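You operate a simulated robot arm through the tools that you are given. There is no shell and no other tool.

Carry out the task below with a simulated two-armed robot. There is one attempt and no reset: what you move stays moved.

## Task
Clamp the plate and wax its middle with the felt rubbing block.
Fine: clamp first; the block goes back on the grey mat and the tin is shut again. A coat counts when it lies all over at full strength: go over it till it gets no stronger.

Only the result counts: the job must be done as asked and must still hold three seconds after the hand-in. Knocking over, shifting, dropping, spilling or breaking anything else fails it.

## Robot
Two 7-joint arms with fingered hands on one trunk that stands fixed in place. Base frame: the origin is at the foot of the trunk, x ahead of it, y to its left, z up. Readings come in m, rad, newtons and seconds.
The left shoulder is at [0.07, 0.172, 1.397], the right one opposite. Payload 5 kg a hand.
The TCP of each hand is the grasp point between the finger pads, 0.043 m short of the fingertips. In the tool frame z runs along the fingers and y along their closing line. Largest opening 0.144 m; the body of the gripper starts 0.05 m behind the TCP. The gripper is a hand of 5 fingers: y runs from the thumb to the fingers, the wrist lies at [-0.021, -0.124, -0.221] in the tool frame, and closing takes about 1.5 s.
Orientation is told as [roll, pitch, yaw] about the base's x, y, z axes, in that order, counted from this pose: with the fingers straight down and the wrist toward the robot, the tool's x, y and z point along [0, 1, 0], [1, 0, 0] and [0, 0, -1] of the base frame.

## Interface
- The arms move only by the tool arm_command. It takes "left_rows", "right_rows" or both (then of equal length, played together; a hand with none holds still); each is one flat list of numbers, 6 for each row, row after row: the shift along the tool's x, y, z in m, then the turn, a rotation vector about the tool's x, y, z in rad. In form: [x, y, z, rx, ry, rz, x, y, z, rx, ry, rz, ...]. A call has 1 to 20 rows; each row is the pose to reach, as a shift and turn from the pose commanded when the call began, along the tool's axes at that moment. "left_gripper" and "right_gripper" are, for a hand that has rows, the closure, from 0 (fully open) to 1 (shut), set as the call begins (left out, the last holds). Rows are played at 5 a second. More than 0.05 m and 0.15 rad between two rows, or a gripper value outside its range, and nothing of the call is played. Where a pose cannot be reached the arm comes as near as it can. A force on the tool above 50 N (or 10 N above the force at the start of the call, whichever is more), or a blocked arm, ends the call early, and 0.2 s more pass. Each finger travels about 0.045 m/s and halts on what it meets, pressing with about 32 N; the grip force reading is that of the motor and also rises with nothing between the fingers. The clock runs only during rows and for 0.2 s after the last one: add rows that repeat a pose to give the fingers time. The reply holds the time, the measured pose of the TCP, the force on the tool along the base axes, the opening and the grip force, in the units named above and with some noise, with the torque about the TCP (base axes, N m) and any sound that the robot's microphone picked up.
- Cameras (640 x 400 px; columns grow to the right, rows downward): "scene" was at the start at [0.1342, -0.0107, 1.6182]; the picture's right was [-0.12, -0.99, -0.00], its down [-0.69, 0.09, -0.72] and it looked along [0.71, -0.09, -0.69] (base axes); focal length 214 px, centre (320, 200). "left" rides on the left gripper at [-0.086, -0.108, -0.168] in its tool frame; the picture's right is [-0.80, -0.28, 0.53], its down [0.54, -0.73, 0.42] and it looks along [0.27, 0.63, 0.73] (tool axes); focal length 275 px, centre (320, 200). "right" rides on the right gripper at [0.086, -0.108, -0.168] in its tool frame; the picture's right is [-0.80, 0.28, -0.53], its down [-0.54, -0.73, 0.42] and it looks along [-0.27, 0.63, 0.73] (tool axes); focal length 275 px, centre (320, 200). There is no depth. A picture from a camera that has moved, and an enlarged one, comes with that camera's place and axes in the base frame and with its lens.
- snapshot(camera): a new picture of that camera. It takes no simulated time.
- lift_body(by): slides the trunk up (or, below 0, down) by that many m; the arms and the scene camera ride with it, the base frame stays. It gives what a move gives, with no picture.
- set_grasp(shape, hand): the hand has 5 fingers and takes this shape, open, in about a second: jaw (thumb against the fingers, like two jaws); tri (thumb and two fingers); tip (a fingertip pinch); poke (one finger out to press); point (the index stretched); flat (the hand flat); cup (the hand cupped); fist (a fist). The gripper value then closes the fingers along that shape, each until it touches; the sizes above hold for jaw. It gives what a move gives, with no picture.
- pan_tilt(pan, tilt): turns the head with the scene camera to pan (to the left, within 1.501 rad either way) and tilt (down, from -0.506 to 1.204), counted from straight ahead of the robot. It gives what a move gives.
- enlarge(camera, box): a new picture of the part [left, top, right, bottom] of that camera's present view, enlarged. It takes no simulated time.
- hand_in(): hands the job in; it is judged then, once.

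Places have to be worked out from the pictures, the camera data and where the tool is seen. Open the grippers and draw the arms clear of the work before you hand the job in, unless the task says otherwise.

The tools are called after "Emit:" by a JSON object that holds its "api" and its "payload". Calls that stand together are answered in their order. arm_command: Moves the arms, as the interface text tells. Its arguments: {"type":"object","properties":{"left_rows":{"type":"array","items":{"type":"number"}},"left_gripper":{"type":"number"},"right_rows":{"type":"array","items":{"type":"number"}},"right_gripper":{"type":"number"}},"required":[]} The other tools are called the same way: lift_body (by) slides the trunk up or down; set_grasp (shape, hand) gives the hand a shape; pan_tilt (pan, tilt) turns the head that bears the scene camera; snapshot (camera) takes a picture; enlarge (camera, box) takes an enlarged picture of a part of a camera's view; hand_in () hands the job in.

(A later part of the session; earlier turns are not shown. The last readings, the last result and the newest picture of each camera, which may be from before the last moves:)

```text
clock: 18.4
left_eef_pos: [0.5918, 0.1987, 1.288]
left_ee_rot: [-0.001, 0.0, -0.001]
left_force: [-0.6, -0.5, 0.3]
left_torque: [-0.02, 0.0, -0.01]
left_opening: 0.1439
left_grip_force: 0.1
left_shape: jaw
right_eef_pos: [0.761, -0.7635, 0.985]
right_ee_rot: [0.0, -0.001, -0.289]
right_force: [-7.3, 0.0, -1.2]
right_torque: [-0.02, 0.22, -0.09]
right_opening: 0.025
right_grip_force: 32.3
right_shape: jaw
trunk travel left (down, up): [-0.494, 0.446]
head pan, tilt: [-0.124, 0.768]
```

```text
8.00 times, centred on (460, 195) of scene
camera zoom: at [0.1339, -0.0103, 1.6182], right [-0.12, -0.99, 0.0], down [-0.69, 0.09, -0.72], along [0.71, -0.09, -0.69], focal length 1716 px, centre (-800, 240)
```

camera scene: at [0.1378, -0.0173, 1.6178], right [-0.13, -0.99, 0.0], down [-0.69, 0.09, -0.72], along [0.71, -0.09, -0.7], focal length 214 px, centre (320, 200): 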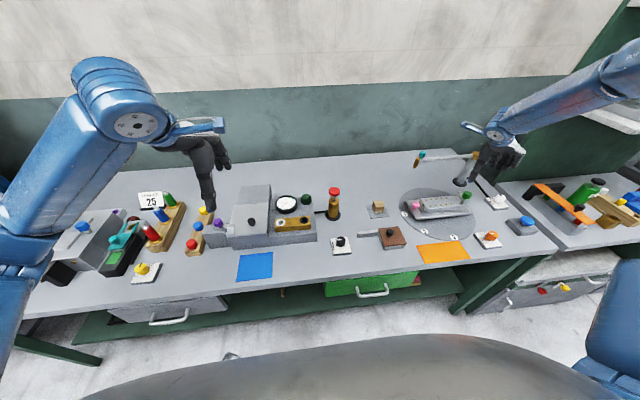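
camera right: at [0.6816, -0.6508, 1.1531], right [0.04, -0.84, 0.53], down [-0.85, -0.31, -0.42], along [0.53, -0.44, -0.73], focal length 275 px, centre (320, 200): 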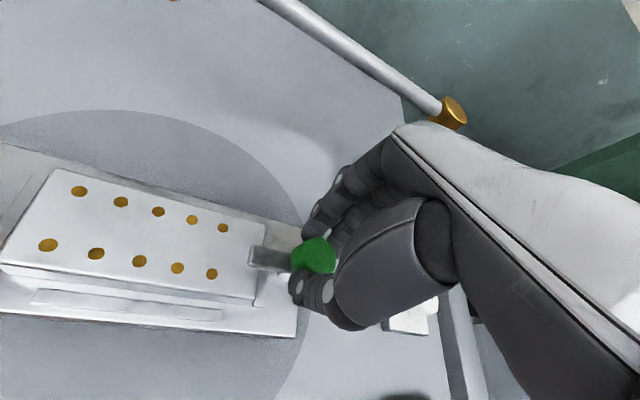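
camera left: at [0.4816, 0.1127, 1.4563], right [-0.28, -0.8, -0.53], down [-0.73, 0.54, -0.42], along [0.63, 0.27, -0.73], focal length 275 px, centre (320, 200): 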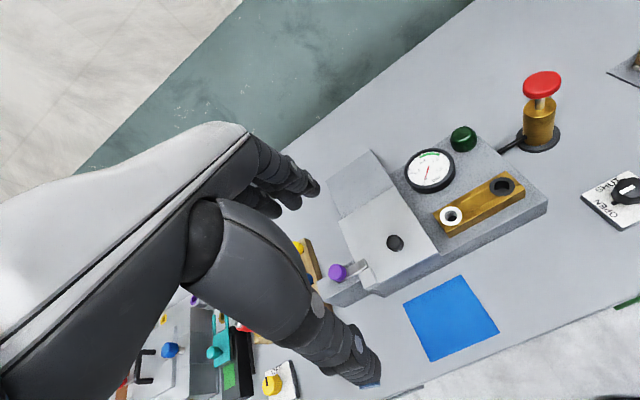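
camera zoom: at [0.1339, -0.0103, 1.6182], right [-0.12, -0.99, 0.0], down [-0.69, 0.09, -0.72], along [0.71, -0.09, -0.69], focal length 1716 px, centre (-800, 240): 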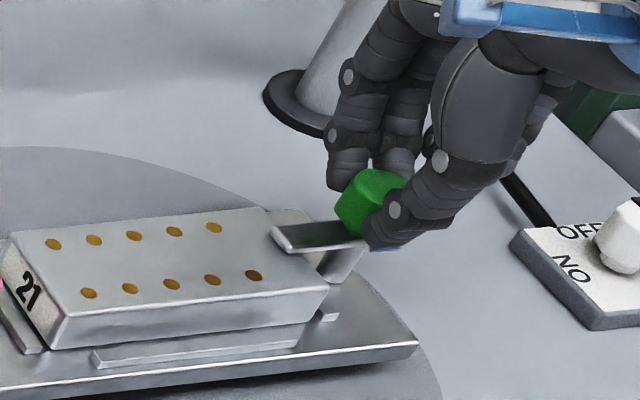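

The finger moved only very little this time, so it may be at its stop. One more small turn to confirm it.

Emit:
{"api": "arm_command", "payload": {"right_rows": [0, 0, 0, 0, 0, -0.08, 0, 0, 0, 0, 0, -0.16, 0, 0, 0, 0, 0, -0.16]}}

Emit:
{"api": "snapshot", "payload": {"camera": "right"}}

Emit:
{"api": "enlarge", "payload": {"camera": "scene", "box": [430, 170, 490, 220]}}

```text
clock: 19.2
left_eef_pos: [0.5908, 0.1971, 1.2887]
left_ee_rot: [0.0, 0.0, 0.0]
left_force: [0.1, -0.4, -0.8]
left_torque: [0.0, -0.03, 0.0]
left_opening: 0.1442
left_grip_force: 0.0
left_shape: jaw
right_eef_pos: [0.7596, -0.7647, 0.9863]
right_ee_rot: [0.001, -0.003, -0.129]
right_force: [-4.7, -8.4, 0.7]
right_torque: [-0.29, 0.13, -0.29]
right_opening: 0.025
right_grip_force: 32.1
right_shape: jaw
trunk travel left (down, up): [-0.494, 0.446]
head pan, tilt: [-0.124, 0.768]
```

```text
taken
camera right: at [0.6642, -0.6664, 1.153], right [0.18, -0.83, 0.53], down [-0.79, -0.44, -0.43], along [0.59, -0.35, -0.73], focal length 275 px, centre (320, 200)
```

right: 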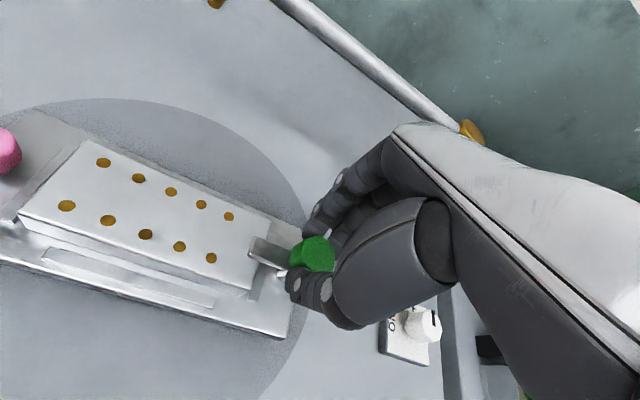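

```text
8.00 times, centred on (460, 195) of scene
camera zoom: at [0.1335, -0.012, 1.6182], right [-0.12, -0.99, 0.0], down [-0.69, 0.09, -0.72], along [0.71, -0.09, -0.69], focal length 1716 px, centre (-800, 240)
```

zoom: 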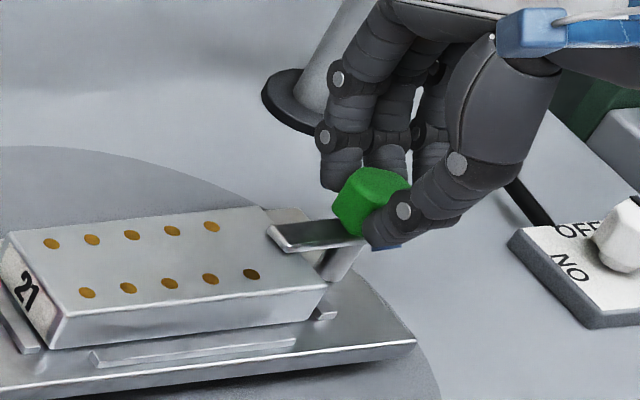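

The torque rises to 0.3 N m while the finger no longer moves: it's at its stop over the plate. I release, raise the hand straight up and inspect the clamp.

Emit:
{"api": "arm_command", "payload": {"right_rows": [0, 0, 0, 0, 0, 0, 0, 0, 0, 0, 0, 0, 0, 0, 0, 0, 0, 0, 0, 0, 0, 0, 0, 0, 0, 0, 0, 0, 0, 0, 0, 0, -0.03, 0, 0, 0, 0, 0, -0.06, 0, 0, 0, 0, 0, -0.1, 0, 0, 0, 0, 0, -0.15, 0, 0, 0, -0.01, -0.03, -0.15, 0, 0, 0.1, -0.01, -0.06, -0.15, 0, 0, 0.2, -0.01, -0.09, -0.15, 0, 0, 0.3, -0.01, -0.12, -0.15, 0, 0, 0.3, -0.01, -0.15, -0.15, 0, 0, 0.3], "right_gripper": 0}}

Emit:
{"api": "snapshot", "payload": {"camera": "right"}}

Emit:
{"api": "enlarge", "payload": {"camera": "scene", "box": [430, 170, 490, 220]}}

```text
clock: 22.2
left_eef_pos: [0.5922, 0.202, 1.2874]
left_ee_rot: [-0.001, 0.0, 0.001]
left_force: [0.2, 0.8, -0.4]
left_torque: [-0.09, -0.01, 0.01]
left_opening: 0.1439
left_grip_force: 0.0
left_shape: jaw
right_eef_pos: [0.6035, -0.7492, 1.1234]
right_ee_rot: [-0.014, 0.022, -0.428]
right_force: [3.5, 0.9, 11.2]
right_torque: [-0.23, 0.35, 0.03]
right_opening: 0.1442
right_grip_force: 0.1
right_shape: jaw
trunk travel left (down, up): [-0.494, 0.446]
head pan, tilt: [-0.124, 0.768]
```

```text
taken
camera right: at [0.5456, -0.6271, 1.2921], right [-0.06, -0.84, 0.54], down [-0.9, -0.19, -0.4], along [0.44, -0.51, -0.74], focal length 275 px, centre (320, 200)
```

right: 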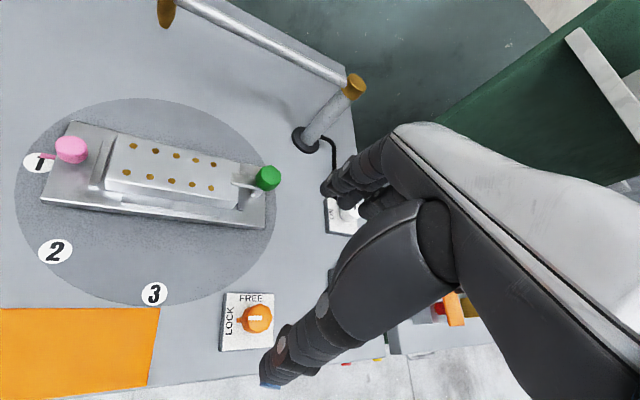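

```text
8.00 times, centred on (460, 195) of scene
camera zoom: at [0.1336, -0.0073, 1.6184], right [-0.12, -0.99, 0.0], down [-0.69, 0.08, -0.72], along [0.71, -0.09, -0.69], focal length 1716 px, centre (-800, 240)
```

zoom: 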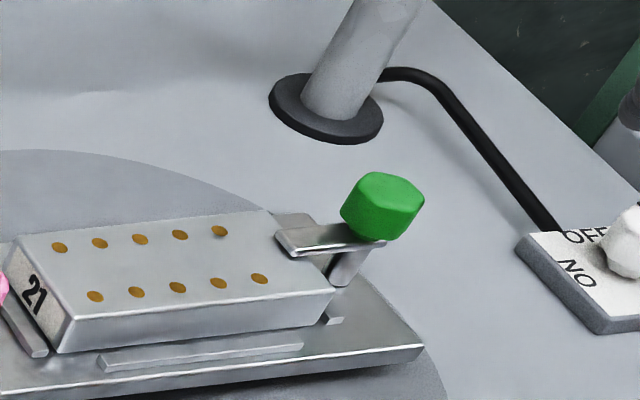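

The swing clamp lies over the plate's right end. I check it from the hand camera as well.

Emit:
{"api": "enlarge", "payload": {"camera": "right", "box": [30, 110, 290, 270]}}

Emit:
{"api": "enlarge", "payload": {"camera": "right", "box": [200, 140, 300, 230]}}

```text
2.46 times, centred on (160, 190) of right
camera zoom: at [0.5456, -0.6271, 1.2921], right [-0.06, -0.84, 0.54], down [-0.9, -0.19, -0.4], along [0.44, -0.51, -0.74], focal length 678 px, centre (714, 225)
```

zoom: 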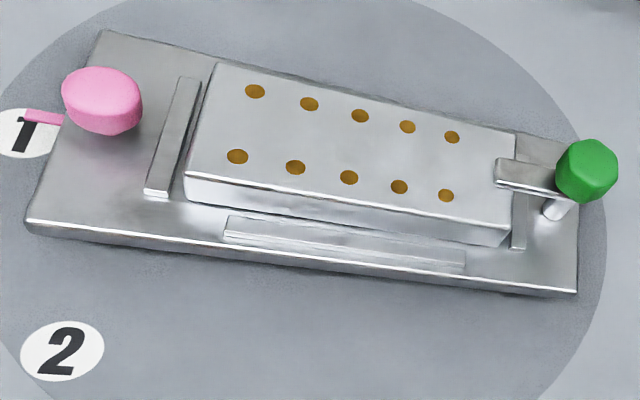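

```text
4.44 times, centred on (250, 185) of right
camera zoom: at [0.5456, -0.6271, 1.2921], right [-0.06, -0.84, 0.54], down [-0.9, -0.19, -0.4], along [0.44, -0.51, -0.74], focal length 1224 px, centre (631, 267)
```

zoom: 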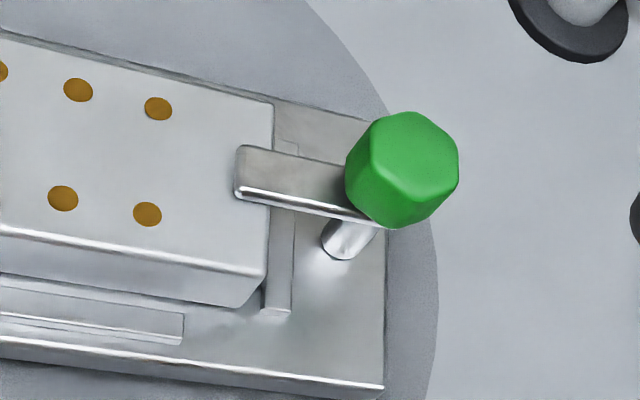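

Clamped. Next the wax tin (lid about x 0.59–0.68, y -0.42…-0.33, knob near (0.63, -0.36, 0.92)); a rail runs off to +y, so the lid should slide that way. I first let the arm settle.

Emit:
{"api": "arm_command", "payload": {"right_rows": [0, 0, 0, 0, 0, 0, 0, 0, 0, 0, 0, 0]}}

```text
clock: 22.8
left_eef_pos: [0.5919, 0.1987, 1.2881]
left_ee_rot: [0.0, 0.001, -0.001]
left_force: [-0.7, 0.4, -0.2]
left_torque: [-0.03, 0.01, -0.02]
left_opening: 0.1438
left_grip_force: 0.0
left_shape: jaw
right_eef_pos: [0.6114, -0.7512, 1.1364]
right_ee_rot: [0.0, -0.003, -0.43]
right_force: [-0.3, 0.9, 0.1]
right_torque: [0.01, -0.01, -0.03]
right_opening: 0.1443
right_grip_force: 0.0
right_shape: jaw
trunk travel left (down, up): [-0.494, 0.446]
head pan, tilt: [-0.124, 0.768]
```

Settled at (0.611, -0.751, 1.136). I move over beside the tin with the hand straightened to yaw 0, and look at the lid closely.

Emit:
{"api": "arm_command", "payload": {"right_rows": [0.034, -0.013, 0.007, 0, 0, -0.055, 0.068, -0.026, 0.014, 0, 0, -0.11, 0.102, -0.039, 0.021, 0, 0, -0.165, 0.136, -0.052, 0.028, 0, 0, -0.22, 0.17, -0.065, 0.035, 0, 0, -0.275, 0.204, -0.078, 0.042, 0, 0, -0.33, 0.238, -0.091, 0.049, 0, 0, -0.385, 0.2724, -0.1041, 0.056, 0, 0, -0.43, 0.2724, -0.1041, 0.056, 0, 0, -0.43, 0.2724, -0.1041, 0.056, 0, 0, -0.43]}}

Emit:
{"api": "snapshot", "payload": {"camera": "right"}}

Emit:
{"api": "enlarge", "payload": {"camera": "right", "box": [80, 120, 320, 320]}}

Emit:
{"api": "snapshot", "payload": {"camera": "scene"}}

```text
clock: 25.0
left_eef_pos: [0.5907, 0.1984, 1.2869]
left_ee_rot: [-0.001, 0.0, 0.0]
left_force: [-0.1, 0.5, 0.0]
left_torque: [-0.01, 0.02, 0.0]
left_opening: 0.1436
left_grip_force: 0.0
left_shape: jaw
right_eef_pos: [0.6296, -0.4602, 1.0794]
right_ee_rot: [-0.001, -0.003, 0.002]
right_force: [0.5, -0.7, -0.2]
right_torque: [0.03, 0.01, 0.0]
right_opening: 0.1441
right_grip_force: 0.0
right_shape: jaw
trunk travel left (down, up): [-0.494, 0.446]
head pan, tilt: [-0.124, 0.768]
```

```text
taken
camera right: at [0.521, -0.377, 1.2467], right [0.28, -0.8, 0.53], down [-0.72, -0.54, -0.42], along [0.63, -0.27, -0.73], focal length 275 px, centre (320, 200)
```

right: 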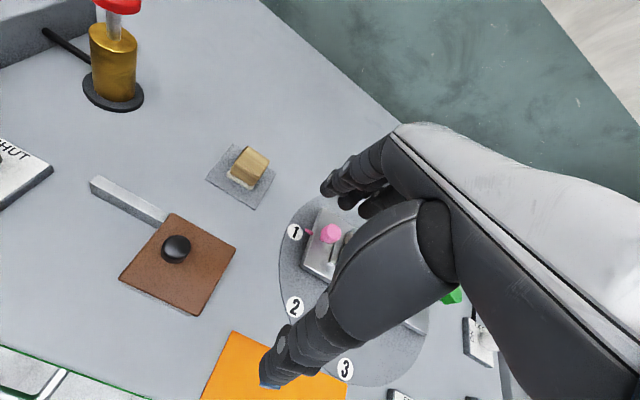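

```text
2.00 times, centred on (200, 220) of right
camera zoom: at [0.521, -0.377, 1.2467], right [0.28, -0.8, 0.53], down [-0.72, -0.54, -0.42], along [0.63, -0.27, -0.73], focal length 551 px, centre (560, 160)
```

zoom: 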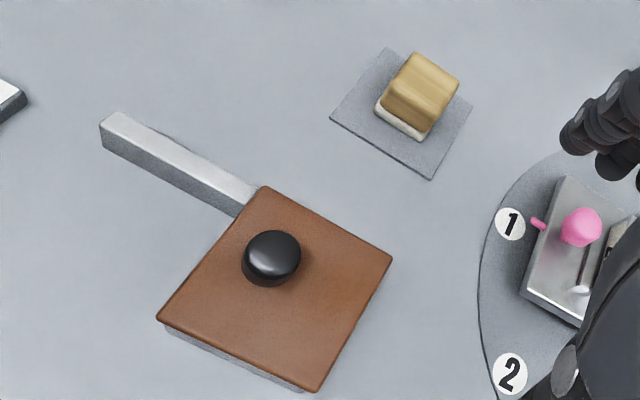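

```text
taken
camera scene: at [0.1341, -0.0106, 1.6182], right [-0.12, -0.99, 0.0], down [-0.69, 0.09, -0.72], along [0.71, -0.09, -0.69], focal length 214 px, centre (320, 200)
```

scene: 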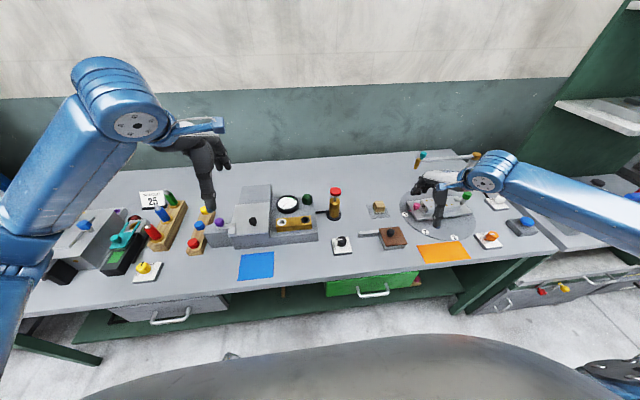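

The knob is at about (0.630, -0.359), offset on the lid toward the rail. I go above it and lower until the fingertips are just above the lid.

Emit:
{"api": "arm_command", "payload": {"right_rows": [0.035, 0, 0.01, 0, 0, 0, 0.07, 0, 0.02, 0, 0, 0, 0.1, 0, 0.04, 0, 0, 0, 0.1, 0, 0.07, 0, 0, 0, 0.1, 0, 0.1, 0, 0, 0, 0.1, 0, 0.12, 0, 0, 0, 0.1, 0, 0.133, 0, 0, 0, 0.1, 0, 0.133, 0, 0, 0]}}

Emit:
{"api": "snapshot", "payload": {"camera": "right"}}

Emit:
{"api": "enlarge", "payload": {"camera": "scene", "box": [340, 180, 440, 260]}}

```text
clock: 26.8
left_eef_pos: [0.5916, 0.1983, 1.2887]
left_ee_rot: [0.001, -0.001, 0.002]
left_force: [-0.6, -0.2, 0.2]
left_torque: [0.0, 0.0, -0.02]
left_opening: 0.1438
left_grip_force: 0.1
left_shape: jaw
right_eef_pos: [0.6299, -0.3616, 0.9455]
right_ee_rot: [0.001, 0.0, 0.002]
right_force: [-0.3, -0.8, 0.5]
right_torque: [0.01, -0.05, -0.01]
right_opening: 0.1438
right_grip_force: 0.1
right_shape: jaw
trunk travel left (down, up): [-0.494, 0.446]
head pan, tilt: [-0.124, 0.768]
```

```text
taken
camera right: at [0.521, -0.2772, 1.1135], right [0.28, -0.8, 0.53], down [-0.72, -0.54, -0.42], along [0.63, -0.27, -0.73], focal length 275 px, centre (320, 200)
```

right: 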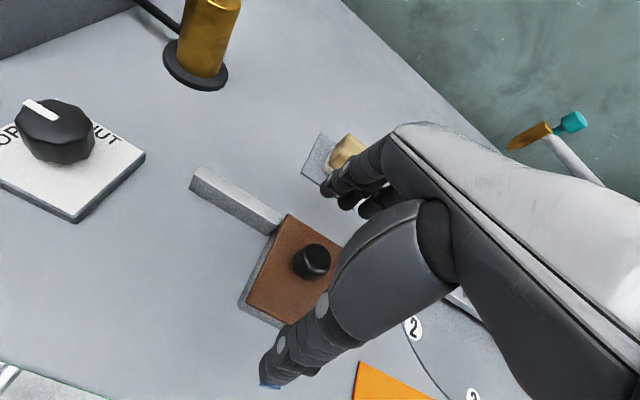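

```text
5.00 times, centred on (390, 220) of scene
camera zoom: at [0.1342, -0.0103, 1.6182], right [-0.12, -0.99, 0.0], down [-0.69, 0.09, -0.72], along [0.71, -0.09, -0.69], focal length 1072 px, centre (-30, 100)
```

zoom: 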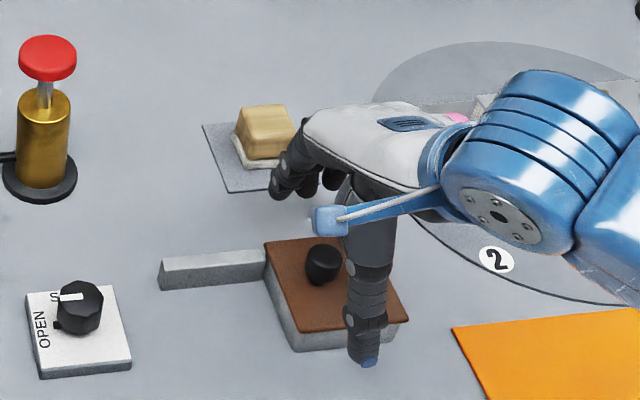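

The knob sits at the same spot in the hand's view as the green one did before. I close on it.

Emit:
{"api": "arm_command", "payload": {"right_rows": [0, 0, 0, 0, 0, 0, 0, 0, 0, 0, 0, 0, 0, 0, 0, 0, 0, 0, 0, 0, 0, 0, 0, 0, 0, 0, 0, 0, 0, 0, 0, 0, 0, 0, 0, 0, 0, 0, 0, 0, 0, 0, 0, 0, 0, 0, 0, 0], "right_gripper": 1}}

Emit:
{"api": "snapshot", "payload": {"camera": "right"}}

Emit:
{"api": "enlarge", "payload": {"camera": "scene", "box": [340, 180, 440, 260]}}

```text
clock: 28.6
left_eef_pos: [0.5911, 0.1986, 1.2879]
left_ee_rot: [0.0, 0.0, 0.0]
left_force: [-0.1, 0.0, -0.6]
left_torque: [0.03, 0.02, -0.03]
left_opening: 0.1437
left_grip_force: 0.0
left_shape: jaw
right_eef_pos: [0.6282, -0.363, 0.9446]
right_ee_rot: [0.001, 0.001, 0.002]
right_force: [-2.1, -0.5, 0.1]
right_torque: [-0.01, 0.06, 0.05]
right_opening: 0.018
right_grip_force: 18.4
right_shape: jaw
trunk travel left (down, up): [-0.494, 0.446]
head pan, tilt: [-0.124, 0.768]
```

```text
taken
camera right: at [0.5209, -0.2772, 1.1135], right [0.28, -0.8, 0.53], down [-0.72, -0.54, -0.42], along [0.63, -0.27, -0.73], focal length 275 px, centre (320, 200)
```

right: 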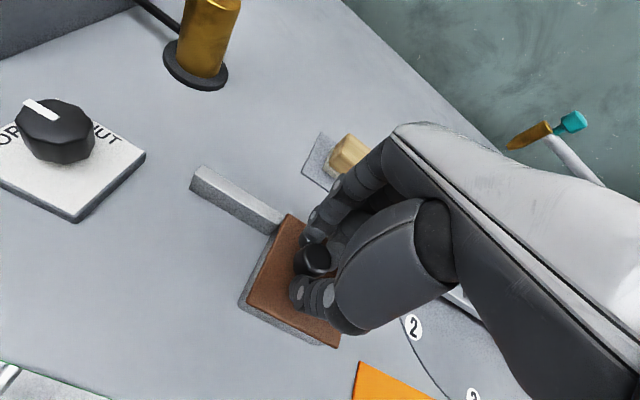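

```text
5.00 times, centred on (390, 220) of scene
camera zoom: at [0.1342, -0.0105, 1.6182], right [-0.12, -0.99, 0.0], down [-0.69, 0.09, -0.72], along [0.71, -0.09, -0.69], focal length 1072 px, centre (-30, 100)
```

zoom: 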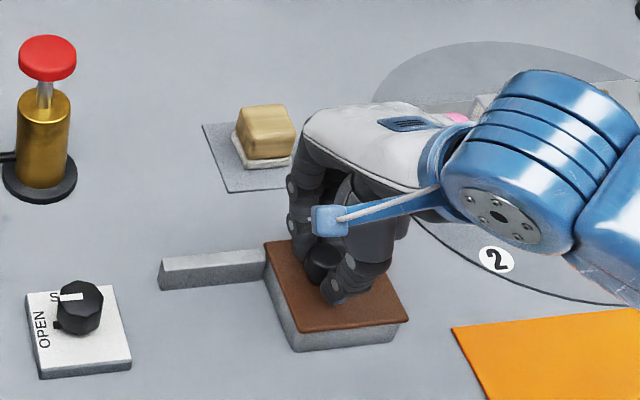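

Gripped. I push the lid 3 cm toward +y along the rail and check that only the lid moves.

Emit:
{"api": "arm_command", "payload": {"right_rows": [0.0, 0, 0, 0, 0, 0, 0.01, 0, 0, 0, 0, 0, 0.02, 0, 0, 0, 0, 0, 0.03, 0, 0, 0, 0, 0, 0.03, 0, 0, 0, 0, 0]}}

Emit:
{"api": "snapshot", "payload": {"camera": "right"}}

Emit:
{"api": "enlarge", "payload": {"camera": "scene", "box": [340, 180, 440, 260]}}

```text
clock: 29.8
left_eef_pos: [0.5907, 0.1985, 1.2877]
left_ee_rot: [0.001, -0.001, 0.001]
left_force: [0.0, -1.0, -0.3]
left_torque: [-0.02, 0.02, 0.01]
left_opening: 0.1438
left_grip_force: 0.1
left_shape: jaw
right_eef_pos: [0.6281, -0.3313, 0.9462]
right_ee_rot: [-0.001, 0.0, 0.002]
right_force: [-8.6, -2.1, -5.6]
right_torque: [-0.01, 0.24, 0.01]
right_opening: 0.0172
right_grip_force: 32.1
right_shape: jaw
trunk travel left (down, up): [-0.494, 0.446]
head pan, tilt: [-0.124, 0.768]
```

```text
taken
camera right: at [0.5208, -0.2469, 1.1136], right [0.28, -0.8, 0.53], down [-0.72, -0.54, -0.42], along [0.63, -0.27, -0.73], focal length 275 px, centre (320, 200)
```

right: 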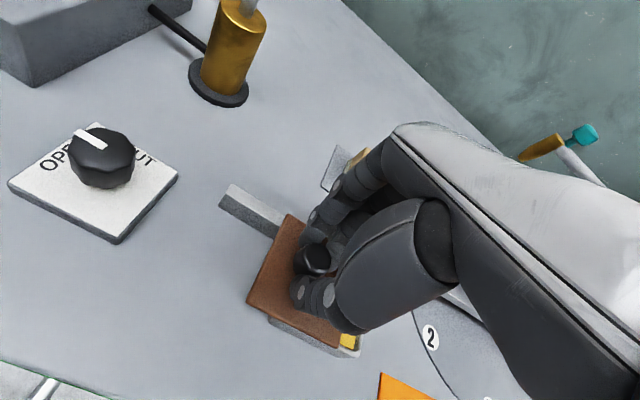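

```text
5.00 times, centred on (390, 220) of scene
camera zoom: at [0.1334, -0.011, 1.6182], right [-0.12, -0.99, 0.0], down [-0.69, 0.09, -0.72], along [0.71, -0.09, -0.69], focal length 1072 px, centre (-30, 100)
```

zoom: 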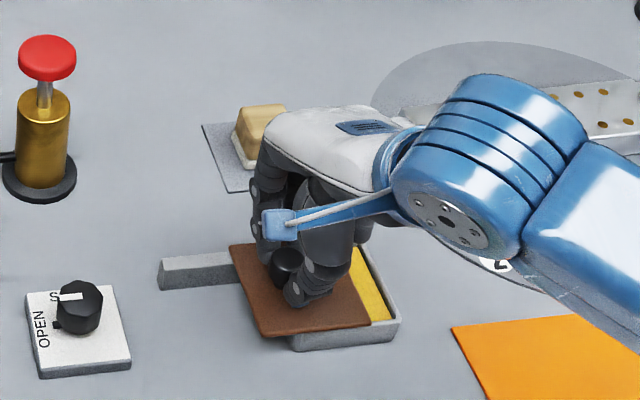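

The lid slides and yellow wax shows beneath. I continue along the rail to open it fully.

Emit:
{"api": "arm_command", "payload": {"right_rows": [0.012, 0, 0, 0, 0, 0, 0.024, 0, 0, 0, 0, 0, 0.036, 0, 0, 0, 0, 0, 0.046, 0, 0, 0, 0, 0, 0.054, 0, 0, 0, 0, 0, 0.054, 0, 0, 0, 0, 0]}}

Emit:
{"api": "snapshot", "payload": {"camera": "right"}}

Emit:
{"api": "enlarge", "payload": {"camera": "scene", "box": [340, 180, 440, 260]}}

```text
clock: 31.2
left_eef_pos: [0.5915, 0.1986, 1.2886]
left_ee_rot: [0.002, 0.0, -0.002]
left_force: [0.5, 0.2, -0.1]
left_torque: [-0.02, 0.02, 0.02]
left_opening: 0.1439
left_grip_force: 0.0
left_shape: jaw
right_eef_pos: [0.6285, -0.2781, 0.946]
right_ee_rot: [0.0, -0.001, 0.001]
right_force: [-10.4, 0.4, -7.4]
right_torque: [-0.06, 0.26, 0.03]
right_opening: 0.0171
right_grip_force: 31.8
right_shape: jaw
trunk travel left (down, up): [-0.494, 0.446]
head pan, tilt: [-0.124, 0.768]
```

```text
taken
camera right: at [0.521, -0.1934, 1.1138], right [0.28, -0.8, 0.53], down [-0.72, -0.54, -0.42], along [0.63, -0.27, -0.73], focal length 275 px, centre (320, 200)
```

right: 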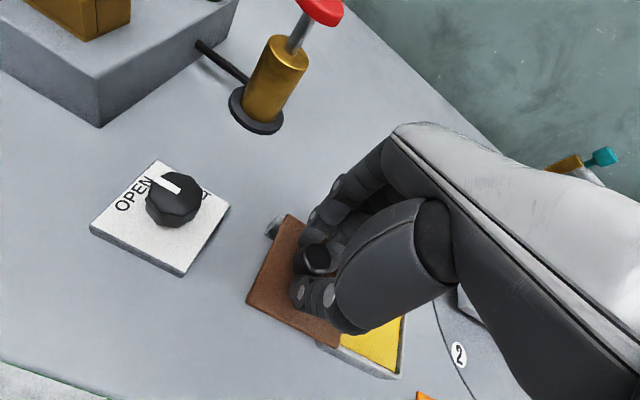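

```text
5.00 times, centred on (390, 220) of scene
camera zoom: at [0.1336, -0.011, 1.6182], right [-0.12, -0.99, 0.0], down [-0.69, 0.09, -0.72], along [0.71, -0.09, -0.69], focal length 1072 px, centre (-30, 100)
```

zoom: 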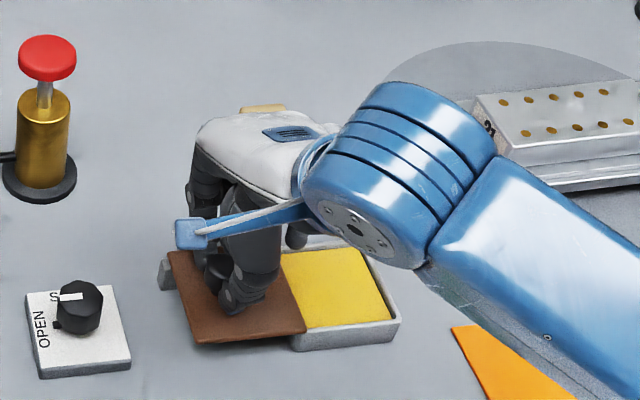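

The lid is almost entirely off the wax. I push 6 mm more, then release and raise the hand.

Emit:
{"api": "arm_command", "payload": {"right_rows": [0.006, 0, 0, 0, 0, 0, 0.006, 0, 0, 0, 0, 0]}}

Emit:
{"api": "arm_command", "payload": {"right_rows": [0, 0, 0, 0, 0, 0, 0, 0, 0, 0, 0, 0, 0, 0, 0, 0, 0, 0, 0, 0, 0, 0, 0, 0, 0, 0, 0, 0, 0, 0, 0, 0, 0, 0, 0, 0, 0, 0, -0.03, 0, 0, 0, 0, 0, -0.06, 0, 0, 0, 0, 0, -0.1, 0, 0, 0, -0.03, 0.02, -0.12, 0, 0, 0, -0.06, 0.04, -0.12, 0, 0, 0, -0.09, 0.06, -0.12, 0, 0, 0, -0.12, 0.08, -0.12, 0, 0, 0, -0.15, 0.1, -0.12, 0, 0, 0, -0.15, 0.1, -0.12, 0, 0, 0], "right_gripper": 0}}

Emit:
{"api": "snapshot", "payload": {"camera": "right"}}

Emit:
{"api": "enlarge", "payload": {"camera": "scene", "box": [340, 180, 440, 260]}}

```text
clock: 31.8
left_eef_pos: [0.5917, 0.1975, 1.2885]
left_ee_rot: [0.0, 0.0, -0.001]
left_force: [0.3, -1.1, -0.1]
left_torque: [-0.02, -0.01, 0.01]
left_opening: 0.1435
left_grip_force: 0.1
left_shape: jaw
right_eef_pos: [0.6292, -0.2717, 0.9464]
right_ee_rot: [0.001, -0.001, 0.003]
right_force: [-10.8, -0.7, -8.2]
right_torque: [-0.05, 0.27, 0.03]
right_opening: 0.017
right_grip_force: 31.7
right_shape: jaw
trunk travel left (down, up): [-0.494, 0.446]
head pan, tilt: [-0.124, 0.768]
```

```text
clock: 35.0
left_eef_pos: [0.5918, 0.1982, 1.2884]
left_ee_rot: [0.001, 0.0, -0.001]
left_force: [0.4, -0.7, 0.6]
left_torque: [0.02, 0.01, -0.02]
left_opening: 0.1438
left_grip_force: 0.0
left_shape: jaw
right_eef_pos: [0.7298, -0.4219, 1.0673]
right_ee_rot: [0.0, -0.002, 0.002]
right_force: [-0.7, 0.1, -0.6]
right_torque: [0.0, 0.0, -0.02]
right_opening: 0.1439
right_grip_force: 0.1
right_shape: jaw
trunk travel left (down, up): [-0.494, 0.446]
head pan, tilt: [-0.124, 0.768]
```

```text
taken
camera right: at [0.621, -0.3367, 1.234], right [0.28, -0.8, 0.54], down [-0.72, -0.54, -0.42], along [0.63, -0.27, -0.73], focal length 275 px, centre (320, 200)
```

right: 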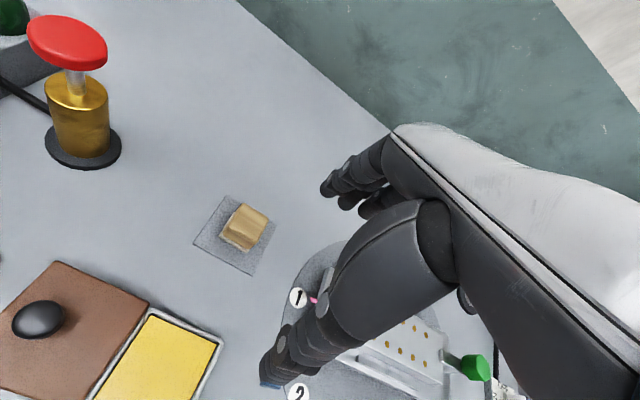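

```text
5.00 times, centred on (390, 220) of scene
camera zoom: at [0.1338, -0.0098, 1.6182], right [-0.12, -0.99, 0.0], down [-0.69, 0.09, -0.72], along [0.71, -0.09, -0.69], focal length 1072 px, centre (-30, 100)
```

zoom: 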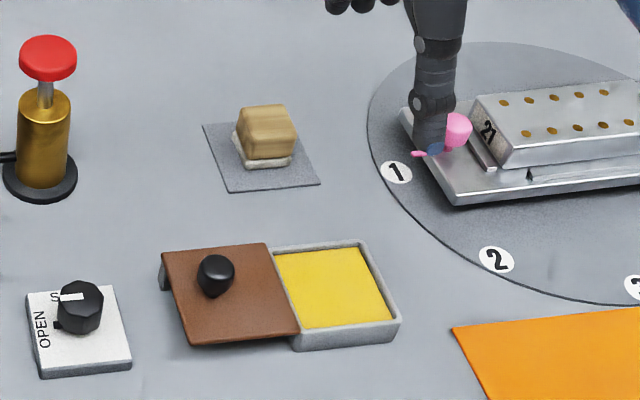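

The lid stays on the rail and the wax is fully exposed. Now I measure the felt block and the wax area in a close view.

Emit:
{"api": "enlarge", "payload": {"camera": "right", "box": [180, 180, 290, 290]}}

Emit:
{"api": "enlarge", "payload": {"camera": "scene", "box": [365, 190, 405, 220]}}

Emit:
{"api": "enlarge", "payload": {"camera": "right", "box": [60, 290, 240, 400]}}

```text
3.64 times, centred on (235, 235) of right
camera zoom: at [0.621, -0.3367, 1.234], right [0.28, -0.8, 0.54], down [-0.72, -0.54, -0.42], along [0.63, -0.27, -0.73], focal length 1001 px, centre (629, 73)
```

zoom: 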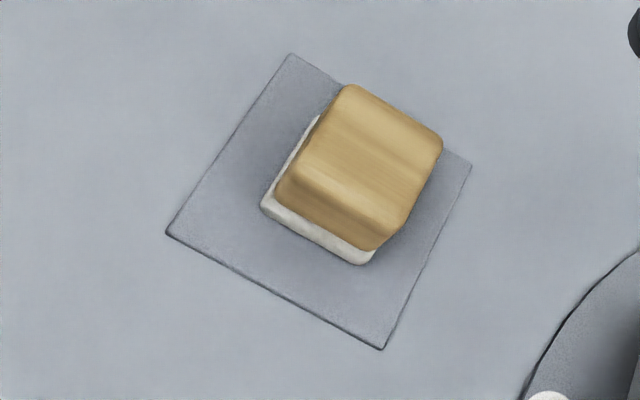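

```text
13.33 times, centred on (385, 205) of scene
camera zoom: at [0.1338, -0.0098, 1.6182], right [-0.12, -0.99, 0.0], down [-0.69, 0.09, -0.72], along [0.71, -0.09, -0.69], focal length 2860 px, centre (-547, 133)
```

zoom: 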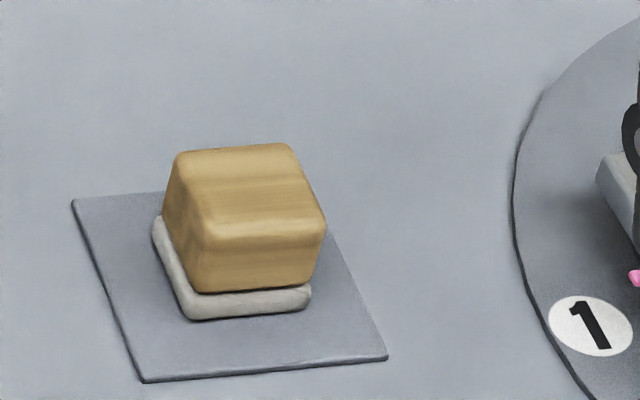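

```text
3.56 times, centred on (150, 345) of right
camera zoom: at [0.621, -0.3367, 1.234], right [0.28, -0.8, 0.54], down [-0.72, -0.54, -0.42], along [0.63, -0.27, -0.73], focal length 979 px, centre (924, -316)
```

zoom: 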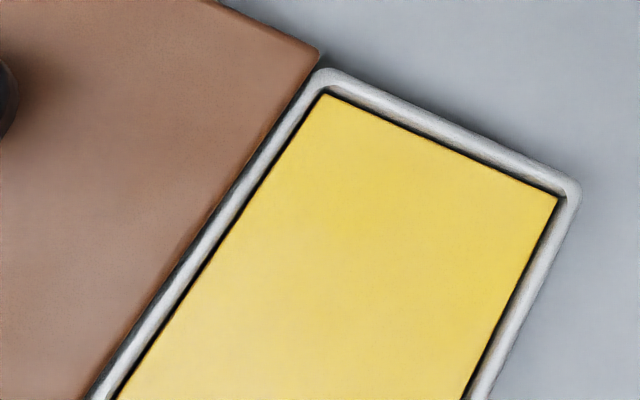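

Mat: x 0.76–0.85, y -0.42…-0.33; block centred at (0.805, -0.377), about 0.04 × 0.045 m with its top at z≈0.905. I go above it and lower so the fingertips reach the wood's lower part (z≈0.876).

Emit:
{"api": "arm_command", "payload": {"right_rows": [0.022, 0.038, 0.01, 0, 0, 0, 0.045, 0.075, 0.03, 0, 0, 0, 0.045, 0.075, 0.06, 0, 0, 0, 0.045, 0.075, 0.09, 0, 0, 0, 0.045, 0.075, 0.12, 0, 0, 0, 0.045, 0.075, 0.14, 0, 0, 0, 0.045, 0.075, 0.148, 0, 0, 0, 0.045, 0.075, 0.148, 0, 0, 0]}}

Emit:
{"api": "snapshot", "payload": {"camera": "right"}}

Emit:
{"api": "enlarge", "payload": {"camera": "scene", "box": [340, 170, 440, 240]}}

```text
clock: 36.8
left_eef_pos: [0.5923, 0.1977, 1.2882]
left_ee_rot: [0.0, -0.001, 0.001]
left_force: [-0.7, 0.8, -0.1]
left_torque: [-0.03, 0.02, 0.01]
left_opening: 0.1439
left_grip_force: 0.1
left_shape: jaw
right_eef_pos: [0.8038, -0.3762, 0.9199]
right_ee_rot: [0.0, -0.002, 0.0]
right_force: [0.3, 0.1, -0.4]
right_torque: [-0.01, 0.02, 0.03]
right_opening: 0.144
right_grip_force: 0.0
right_shape: jaw
trunk travel left (down, up): [-0.494, 0.446]
head pan, tilt: [-0.124, 0.768]
```

```text
taken
camera right: at [0.6958, -0.2917, 1.0863], right [0.28, -0.8, 0.53], down [-0.72, -0.54, -0.42], along [0.63, -0.27, -0.73], focal length 275 px, centre (320, 200)
```

right: 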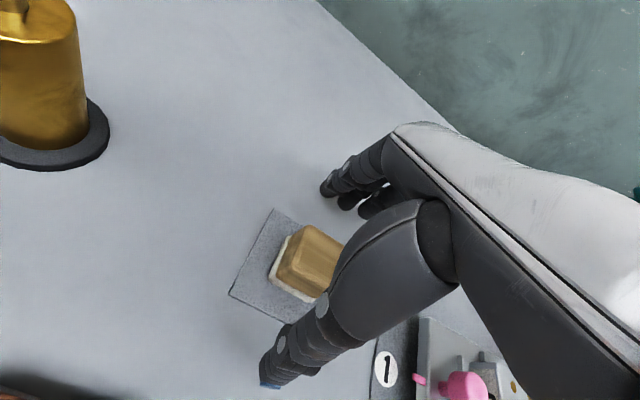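

```text
5.71 times, centred on (390, 205) of scene
camera zoom: at [0.1343, -0.0103, 1.6182], right [-0.12, -0.99, 0.0], down [-0.69, 0.09, -0.72], along [0.71, -0.09, -0.69], focal length 1226 px, centre (-80, 171)
```

zoom: 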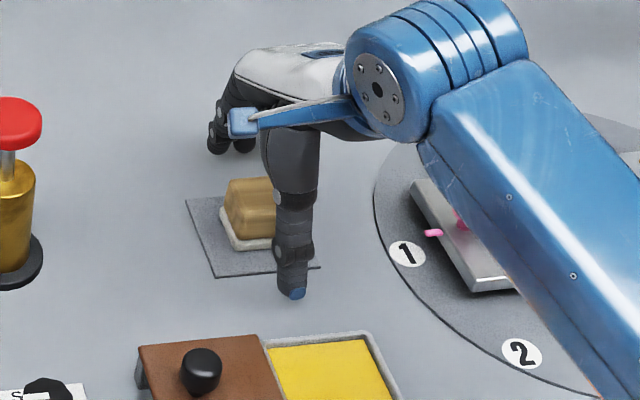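

The block is between thumb and fingers. I close the hand and hold.

Emit:
{"api": "arm_command", "payload": {"right_rows": [0, 0, 0, 0, 0, 0, 0, 0, 0, 0, 0, 0, 0, 0, 0, 0, 0, 0, 0, 0, 0, 0, 0, 0, 0, 0, 0, 0, 0, 0, 0, 0, 0, 0, 0, 0, 0, 0, 0, 0, 0, 0, 0, 0, 0, 0, 0, 0], "right_gripper": 1}}

Emit:
{"api": "snapshot", "payload": {"camera": "right"}}

Emit:
{"api": "enlarge", "payload": {"camera": "right", "box": [220, 190, 380, 330]}}

```text
clock: 38.6
left_eef_pos: [0.5919, 0.1985, 1.2882]
left_ee_rot: [0.001, 0.0, -0.001]
left_force: [-0.1, 0.5, 0.4]
left_torque: [0.0, 0.03, 0.04]
left_opening: 0.1439
left_grip_force: 0.0
left_shape: jaw
right_eef_pos: [0.8037, -0.3765, 0.919]
right_ee_rot: [0.0, -0.003, 0.002]
right_force: [-0.7, -0.2, -0.6]
right_torque: [-0.02, -0.01, -0.01]
right_opening: 0.0392
right_grip_force: 32.6
right_shape: jaw
trunk travel left (down, up): [-0.494, 0.446]
head pan, tilt: [-0.124, 0.768]
```

```text
taken
camera right: at [0.6957, -0.2919, 1.0865], right [0.28, -0.8, 0.53], down [-0.72, -0.54, -0.42], along [0.63, -0.27, -0.73], focal length 275 px, centre (320, 200)
```

right: 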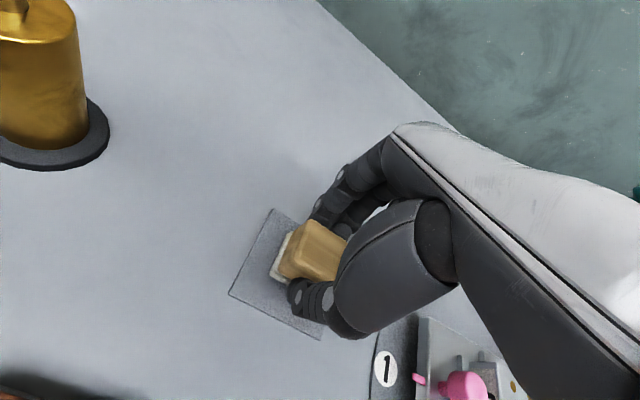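

```text
2.86 times, centred on (300, 260) of right
camera zoom: at [0.6957, -0.2919, 1.0865], right [0.28, -0.8, 0.53], down [-0.72, -0.54, -0.42], along [0.63, -0.27, -0.73], focal length 786 px, centre (377, 29)
```

zoom: 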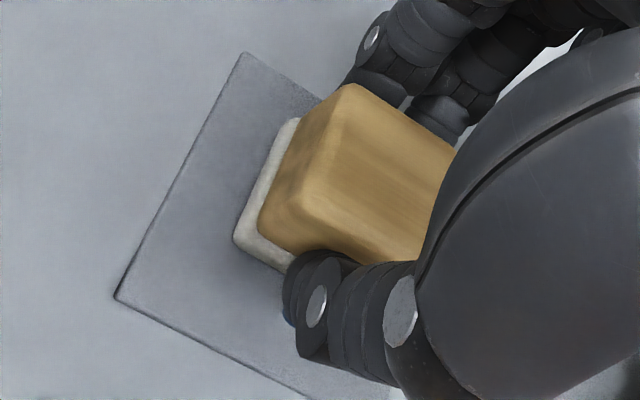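

The block is held (39 mm opening, 32 N); its felt face is about 60 mm below the TCP. I lift it and check that it comes along level.

Emit:
{"api": "arm_command", "payload": {"right_rows": [0, 0, -0.015, 0, 0, 0, 0, 0, -0.03, 0, 0, 0, 0, 0, -0.05, 0, 0, 0, 0, 0, -0.08, 0, 0, 0, 0, 0, -0.08, 0, 0, 0]}}

Emit:
{"api": "snapshot", "payload": {"camera": "right"}}

Emit:
{"api": "enlarge", "payload": {"camera": "scene", "box": [340, 160, 440, 240]}}

```text
clock: 39.8
left_eef_pos: [0.5924, 0.1994, 1.2887]
left_ee_rot: [-0.001, -0.001, 0.002]
left_force: [-0.1, -0.8, 0.4]
left_torque: [0.0, 0.01, -0.02]
left_opening: 0.1437
left_grip_force: 0.1
left_shape: jaw
right_eef_pos: [0.804, -0.3769, 0.998]
right_ee_rot: [0.001, -0.002, 0.003]
right_force: [-0.5, 0.4, -0.5]
right_torque: [-0.03, 0.04, 0.02]
right_opening: 0.0395
right_grip_force: 31.9
right_shape: jaw
trunk travel left (down, up): [-0.494, 0.446]
head pan, tilt: [-0.124, 0.768]
```

```text
taken
camera right: at [0.6965, -0.2928, 1.1661], right [0.28, -0.8, 0.53], down [-0.72, -0.54, -0.42], along [0.63, -0.27, -0.73], focal length 275 px, centre (320, 200)
```

right: 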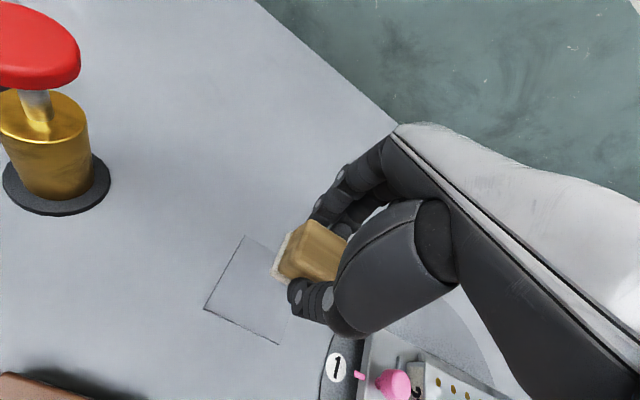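

```text
5.00 times, centred on (390, 200) of scene
camera zoom: at [0.1346, -0.0107, 1.6181], right [-0.12, -0.99, 0.0], down [-0.69, 0.09, -0.72], along [0.71, -0.09, -0.69], focal length 1072 px, centre (-30, 200)
```

zoom: 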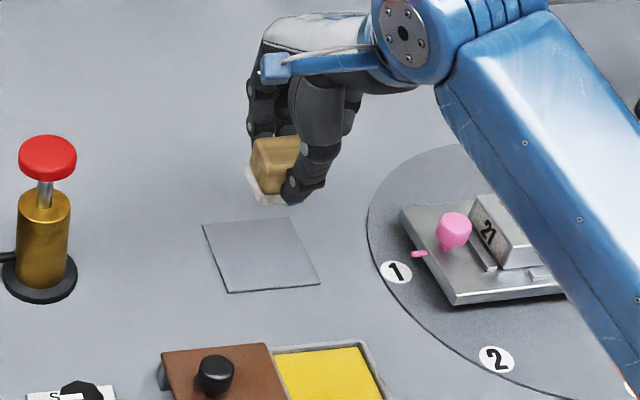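

The block came along level. I carry it over the wax at (0.629, -0.377) and go down to just above the tin.

Emit:
{"api": "arm_command", "payload": {"right_rows": [0, -0.035, 0, 0, 0, 0, 0, -0.07, 0, 0, 0, 0, 0, -0.105, 0, 0, 0, 0, 0, -0.14, 0, 0, 0, 0, 0, -0.175, 0, 0, 0, 0, 0, -0.175, 0.02, 0, 0, 0, 0, -0.175, 0.038, 0, 0, 0, 0, -0.175, 0.038, 0, 0, 0]}}

Emit:
{"api": "snapshot", "payload": {"camera": "right"}}

Emit:
{"api": "enlarge", "payload": {"camera": "scene", "box": [340, 180, 440, 260]}}

```text
clock: 41.6
left_eef_pos: [0.5912, 0.1985, 1.2877]
left_ee_rot: [0.001, 0.0, -0.001]
left_force: [0.0, 0.2, 0.4]
left_torque: [-0.03, 0.0, 0.01]
left_opening: 0.1436
left_grip_force: 0.0
left_shape: jaw
right_eef_pos: [0.6293, -0.3765, 0.9613]
right_ee_rot: [0.0, -0.001, 0.003]
right_force: [-0.4, 0.3, -0.6]
right_torque: [0.01, -0.04, 0.02]
right_opening: 0.0393
right_grip_force: 31.8
right_shape: jaw
trunk travel left (down, up): [-0.494, 0.446]
head pan, tilt: [-0.124, 0.768]
```

```text
taken
camera right: at [0.5211, -0.2924, 1.1278], right [0.28, -0.8, 0.53], down [-0.72, -0.54, -0.42], along [0.63, -0.27, -0.73], focal length 275 px, centre (320, 200)
```

right: 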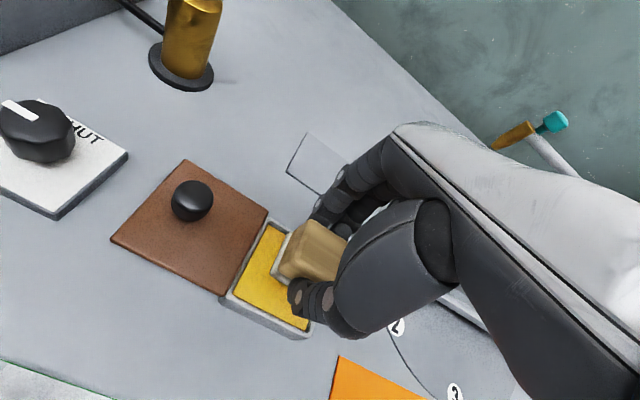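

```text
5.00 times, centred on (390, 220) of scene
camera zoom: at [0.1335, -0.0105, 1.6183], right [-0.12, -0.99, 0.0], down [-0.69, 0.09, -0.72], along [0.71, -0.09, -0.69], focal length 1072 px, centre (-30, 100)
```

zoom: 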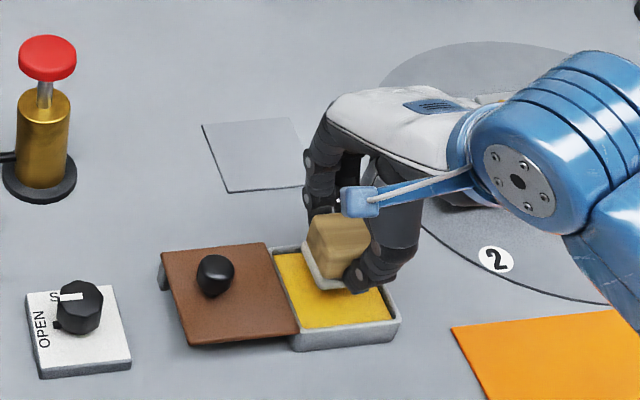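

The block hangs over the wax. I lower it gently in 3 mm steps to find contact.

Emit:
{"api": "arm_command", "payload": {"right_rows": [0, 0, 0.004, 0, 0, 0, 0, 0, 0.008, 0, 0, 0, 0, 0, 0.011, 0, 0, 0, 0, 0, 0.014, 0, 0, 0, 0, 0, 0.017, 0, 0, 0, 0, 0, 0.017, 0, 0, 0]}}

Emit:
{"api": "enlarge", "payload": {"camera": "right", "box": [200, 190, 380, 350]}}

```text
clock: 43.0
left_eef_pos: [0.5923, 0.1997, 1.2876]
left_ee_rot: [0.001, 0.0, 0.0]
left_force: [0.0, -0.2, 1.3]
left_torque: [0.03, -0.02, 0.01]
left_opening: 0.1437
left_grip_force: 0.1
left_shape: jaw
right_eef_pos: [0.6294, -0.377, 0.9429]
right_ee_rot: [-0.001, -0.001, 0.002]
right_force: [-0.4, 0.3, -0.3]
right_torque: [-0.01, 0.01, 0.01]
right_opening: 0.0393
right_grip_force: 31.7
right_shape: jaw
trunk travel left (down, up): [-0.494, 0.446]
head pan, tilt: [-0.124, 0.768]
```

```text
2.50 times, centred on (290, 270) of right
camera zoom: at [0.5215, -0.2923, 1.1106], right [0.28, -0.8, 0.53], down [-0.72, -0.54, -0.42], along [0.63, -0.27, -0.73], focal length 688 px, centre (395, 25)
```

zoom: 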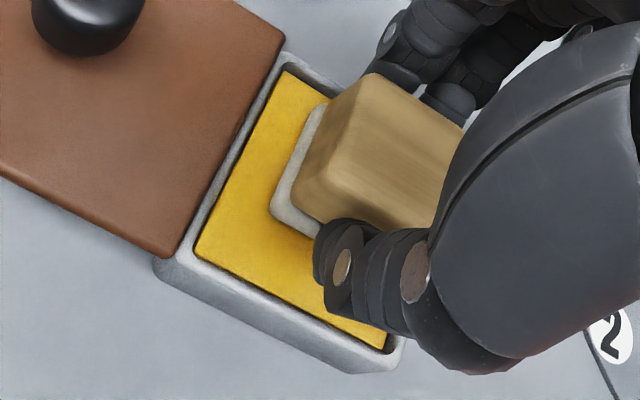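

No contact yet. I continue down in 2 mm steps.

Emit:
{"api": "arm_command", "payload": {"right_rows": [0, 0, 0.002, 0, 0, 0, 0, 0, 0.004, 0, 0, 0, 0, 0, 0.006, 0, 0, 0, 0, 0, 0.008, 0, 0, 0, 0, 0, 0.008, 0, 0, 0]}}

Emit:
{"api": "enlarge", "payload": {"camera": "right", "box": [200, 190, 380, 350]}}

Emit:
{"api": "enlarge", "payload": {"camera": "scene", "box": [370, 200, 430, 250]}}

```text
clock: 44.2
left_eef_pos: [0.5897, 0.2003, 1.2888]
left_ee_rot: [0.0, -0.002, 0.0]
left_force: [-0.8, 1.2, 0.0]
left_torque: [-0.02, 0.03, 0.0]
left_opening: 0.1438
left_grip_force: 0.0
left_shape: jaw
right_eef_pos: [0.6292, -0.3768, 0.9388]
right_ee_rot: [-0.001, -0.006, 0.002]
right_force: [0.1, -1.4, 29.7]
right_torque: [-0.05, -0.15, 0.0]
right_opening: 0.0407
right_grip_force: 32.3
right_shape: jaw
trunk travel left (down, up): [-0.494, 0.446]
head pan, tilt: [-0.124, 0.768]
```

```text
2.50 times, centred on (290, 270) of right
camera zoom: at [0.52, -0.2919, 1.1057], right [0.28, -0.8, 0.54], down [-0.72, -0.54, -0.43], along [0.63, -0.27, -0.73], focal length 688 px, centre (395, 25)
```

zoom: 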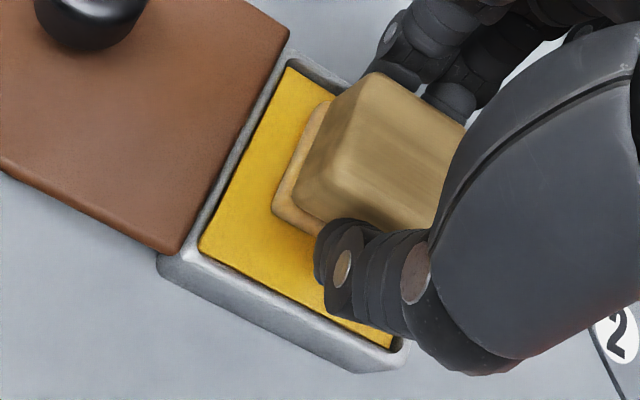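

```text
8.00 times, centred on (400, 225) of scene
camera zoom: at [0.1313, -0.009, 1.6187], right [-0.12, -0.99, 0.0], down [-0.69, 0.09, -0.72], along [0.72, -0.09, -0.69], focal length 1716 px, centre (-320, 0)
```

zoom: 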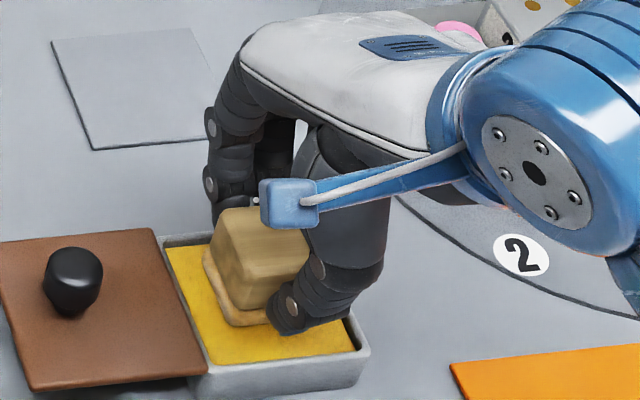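

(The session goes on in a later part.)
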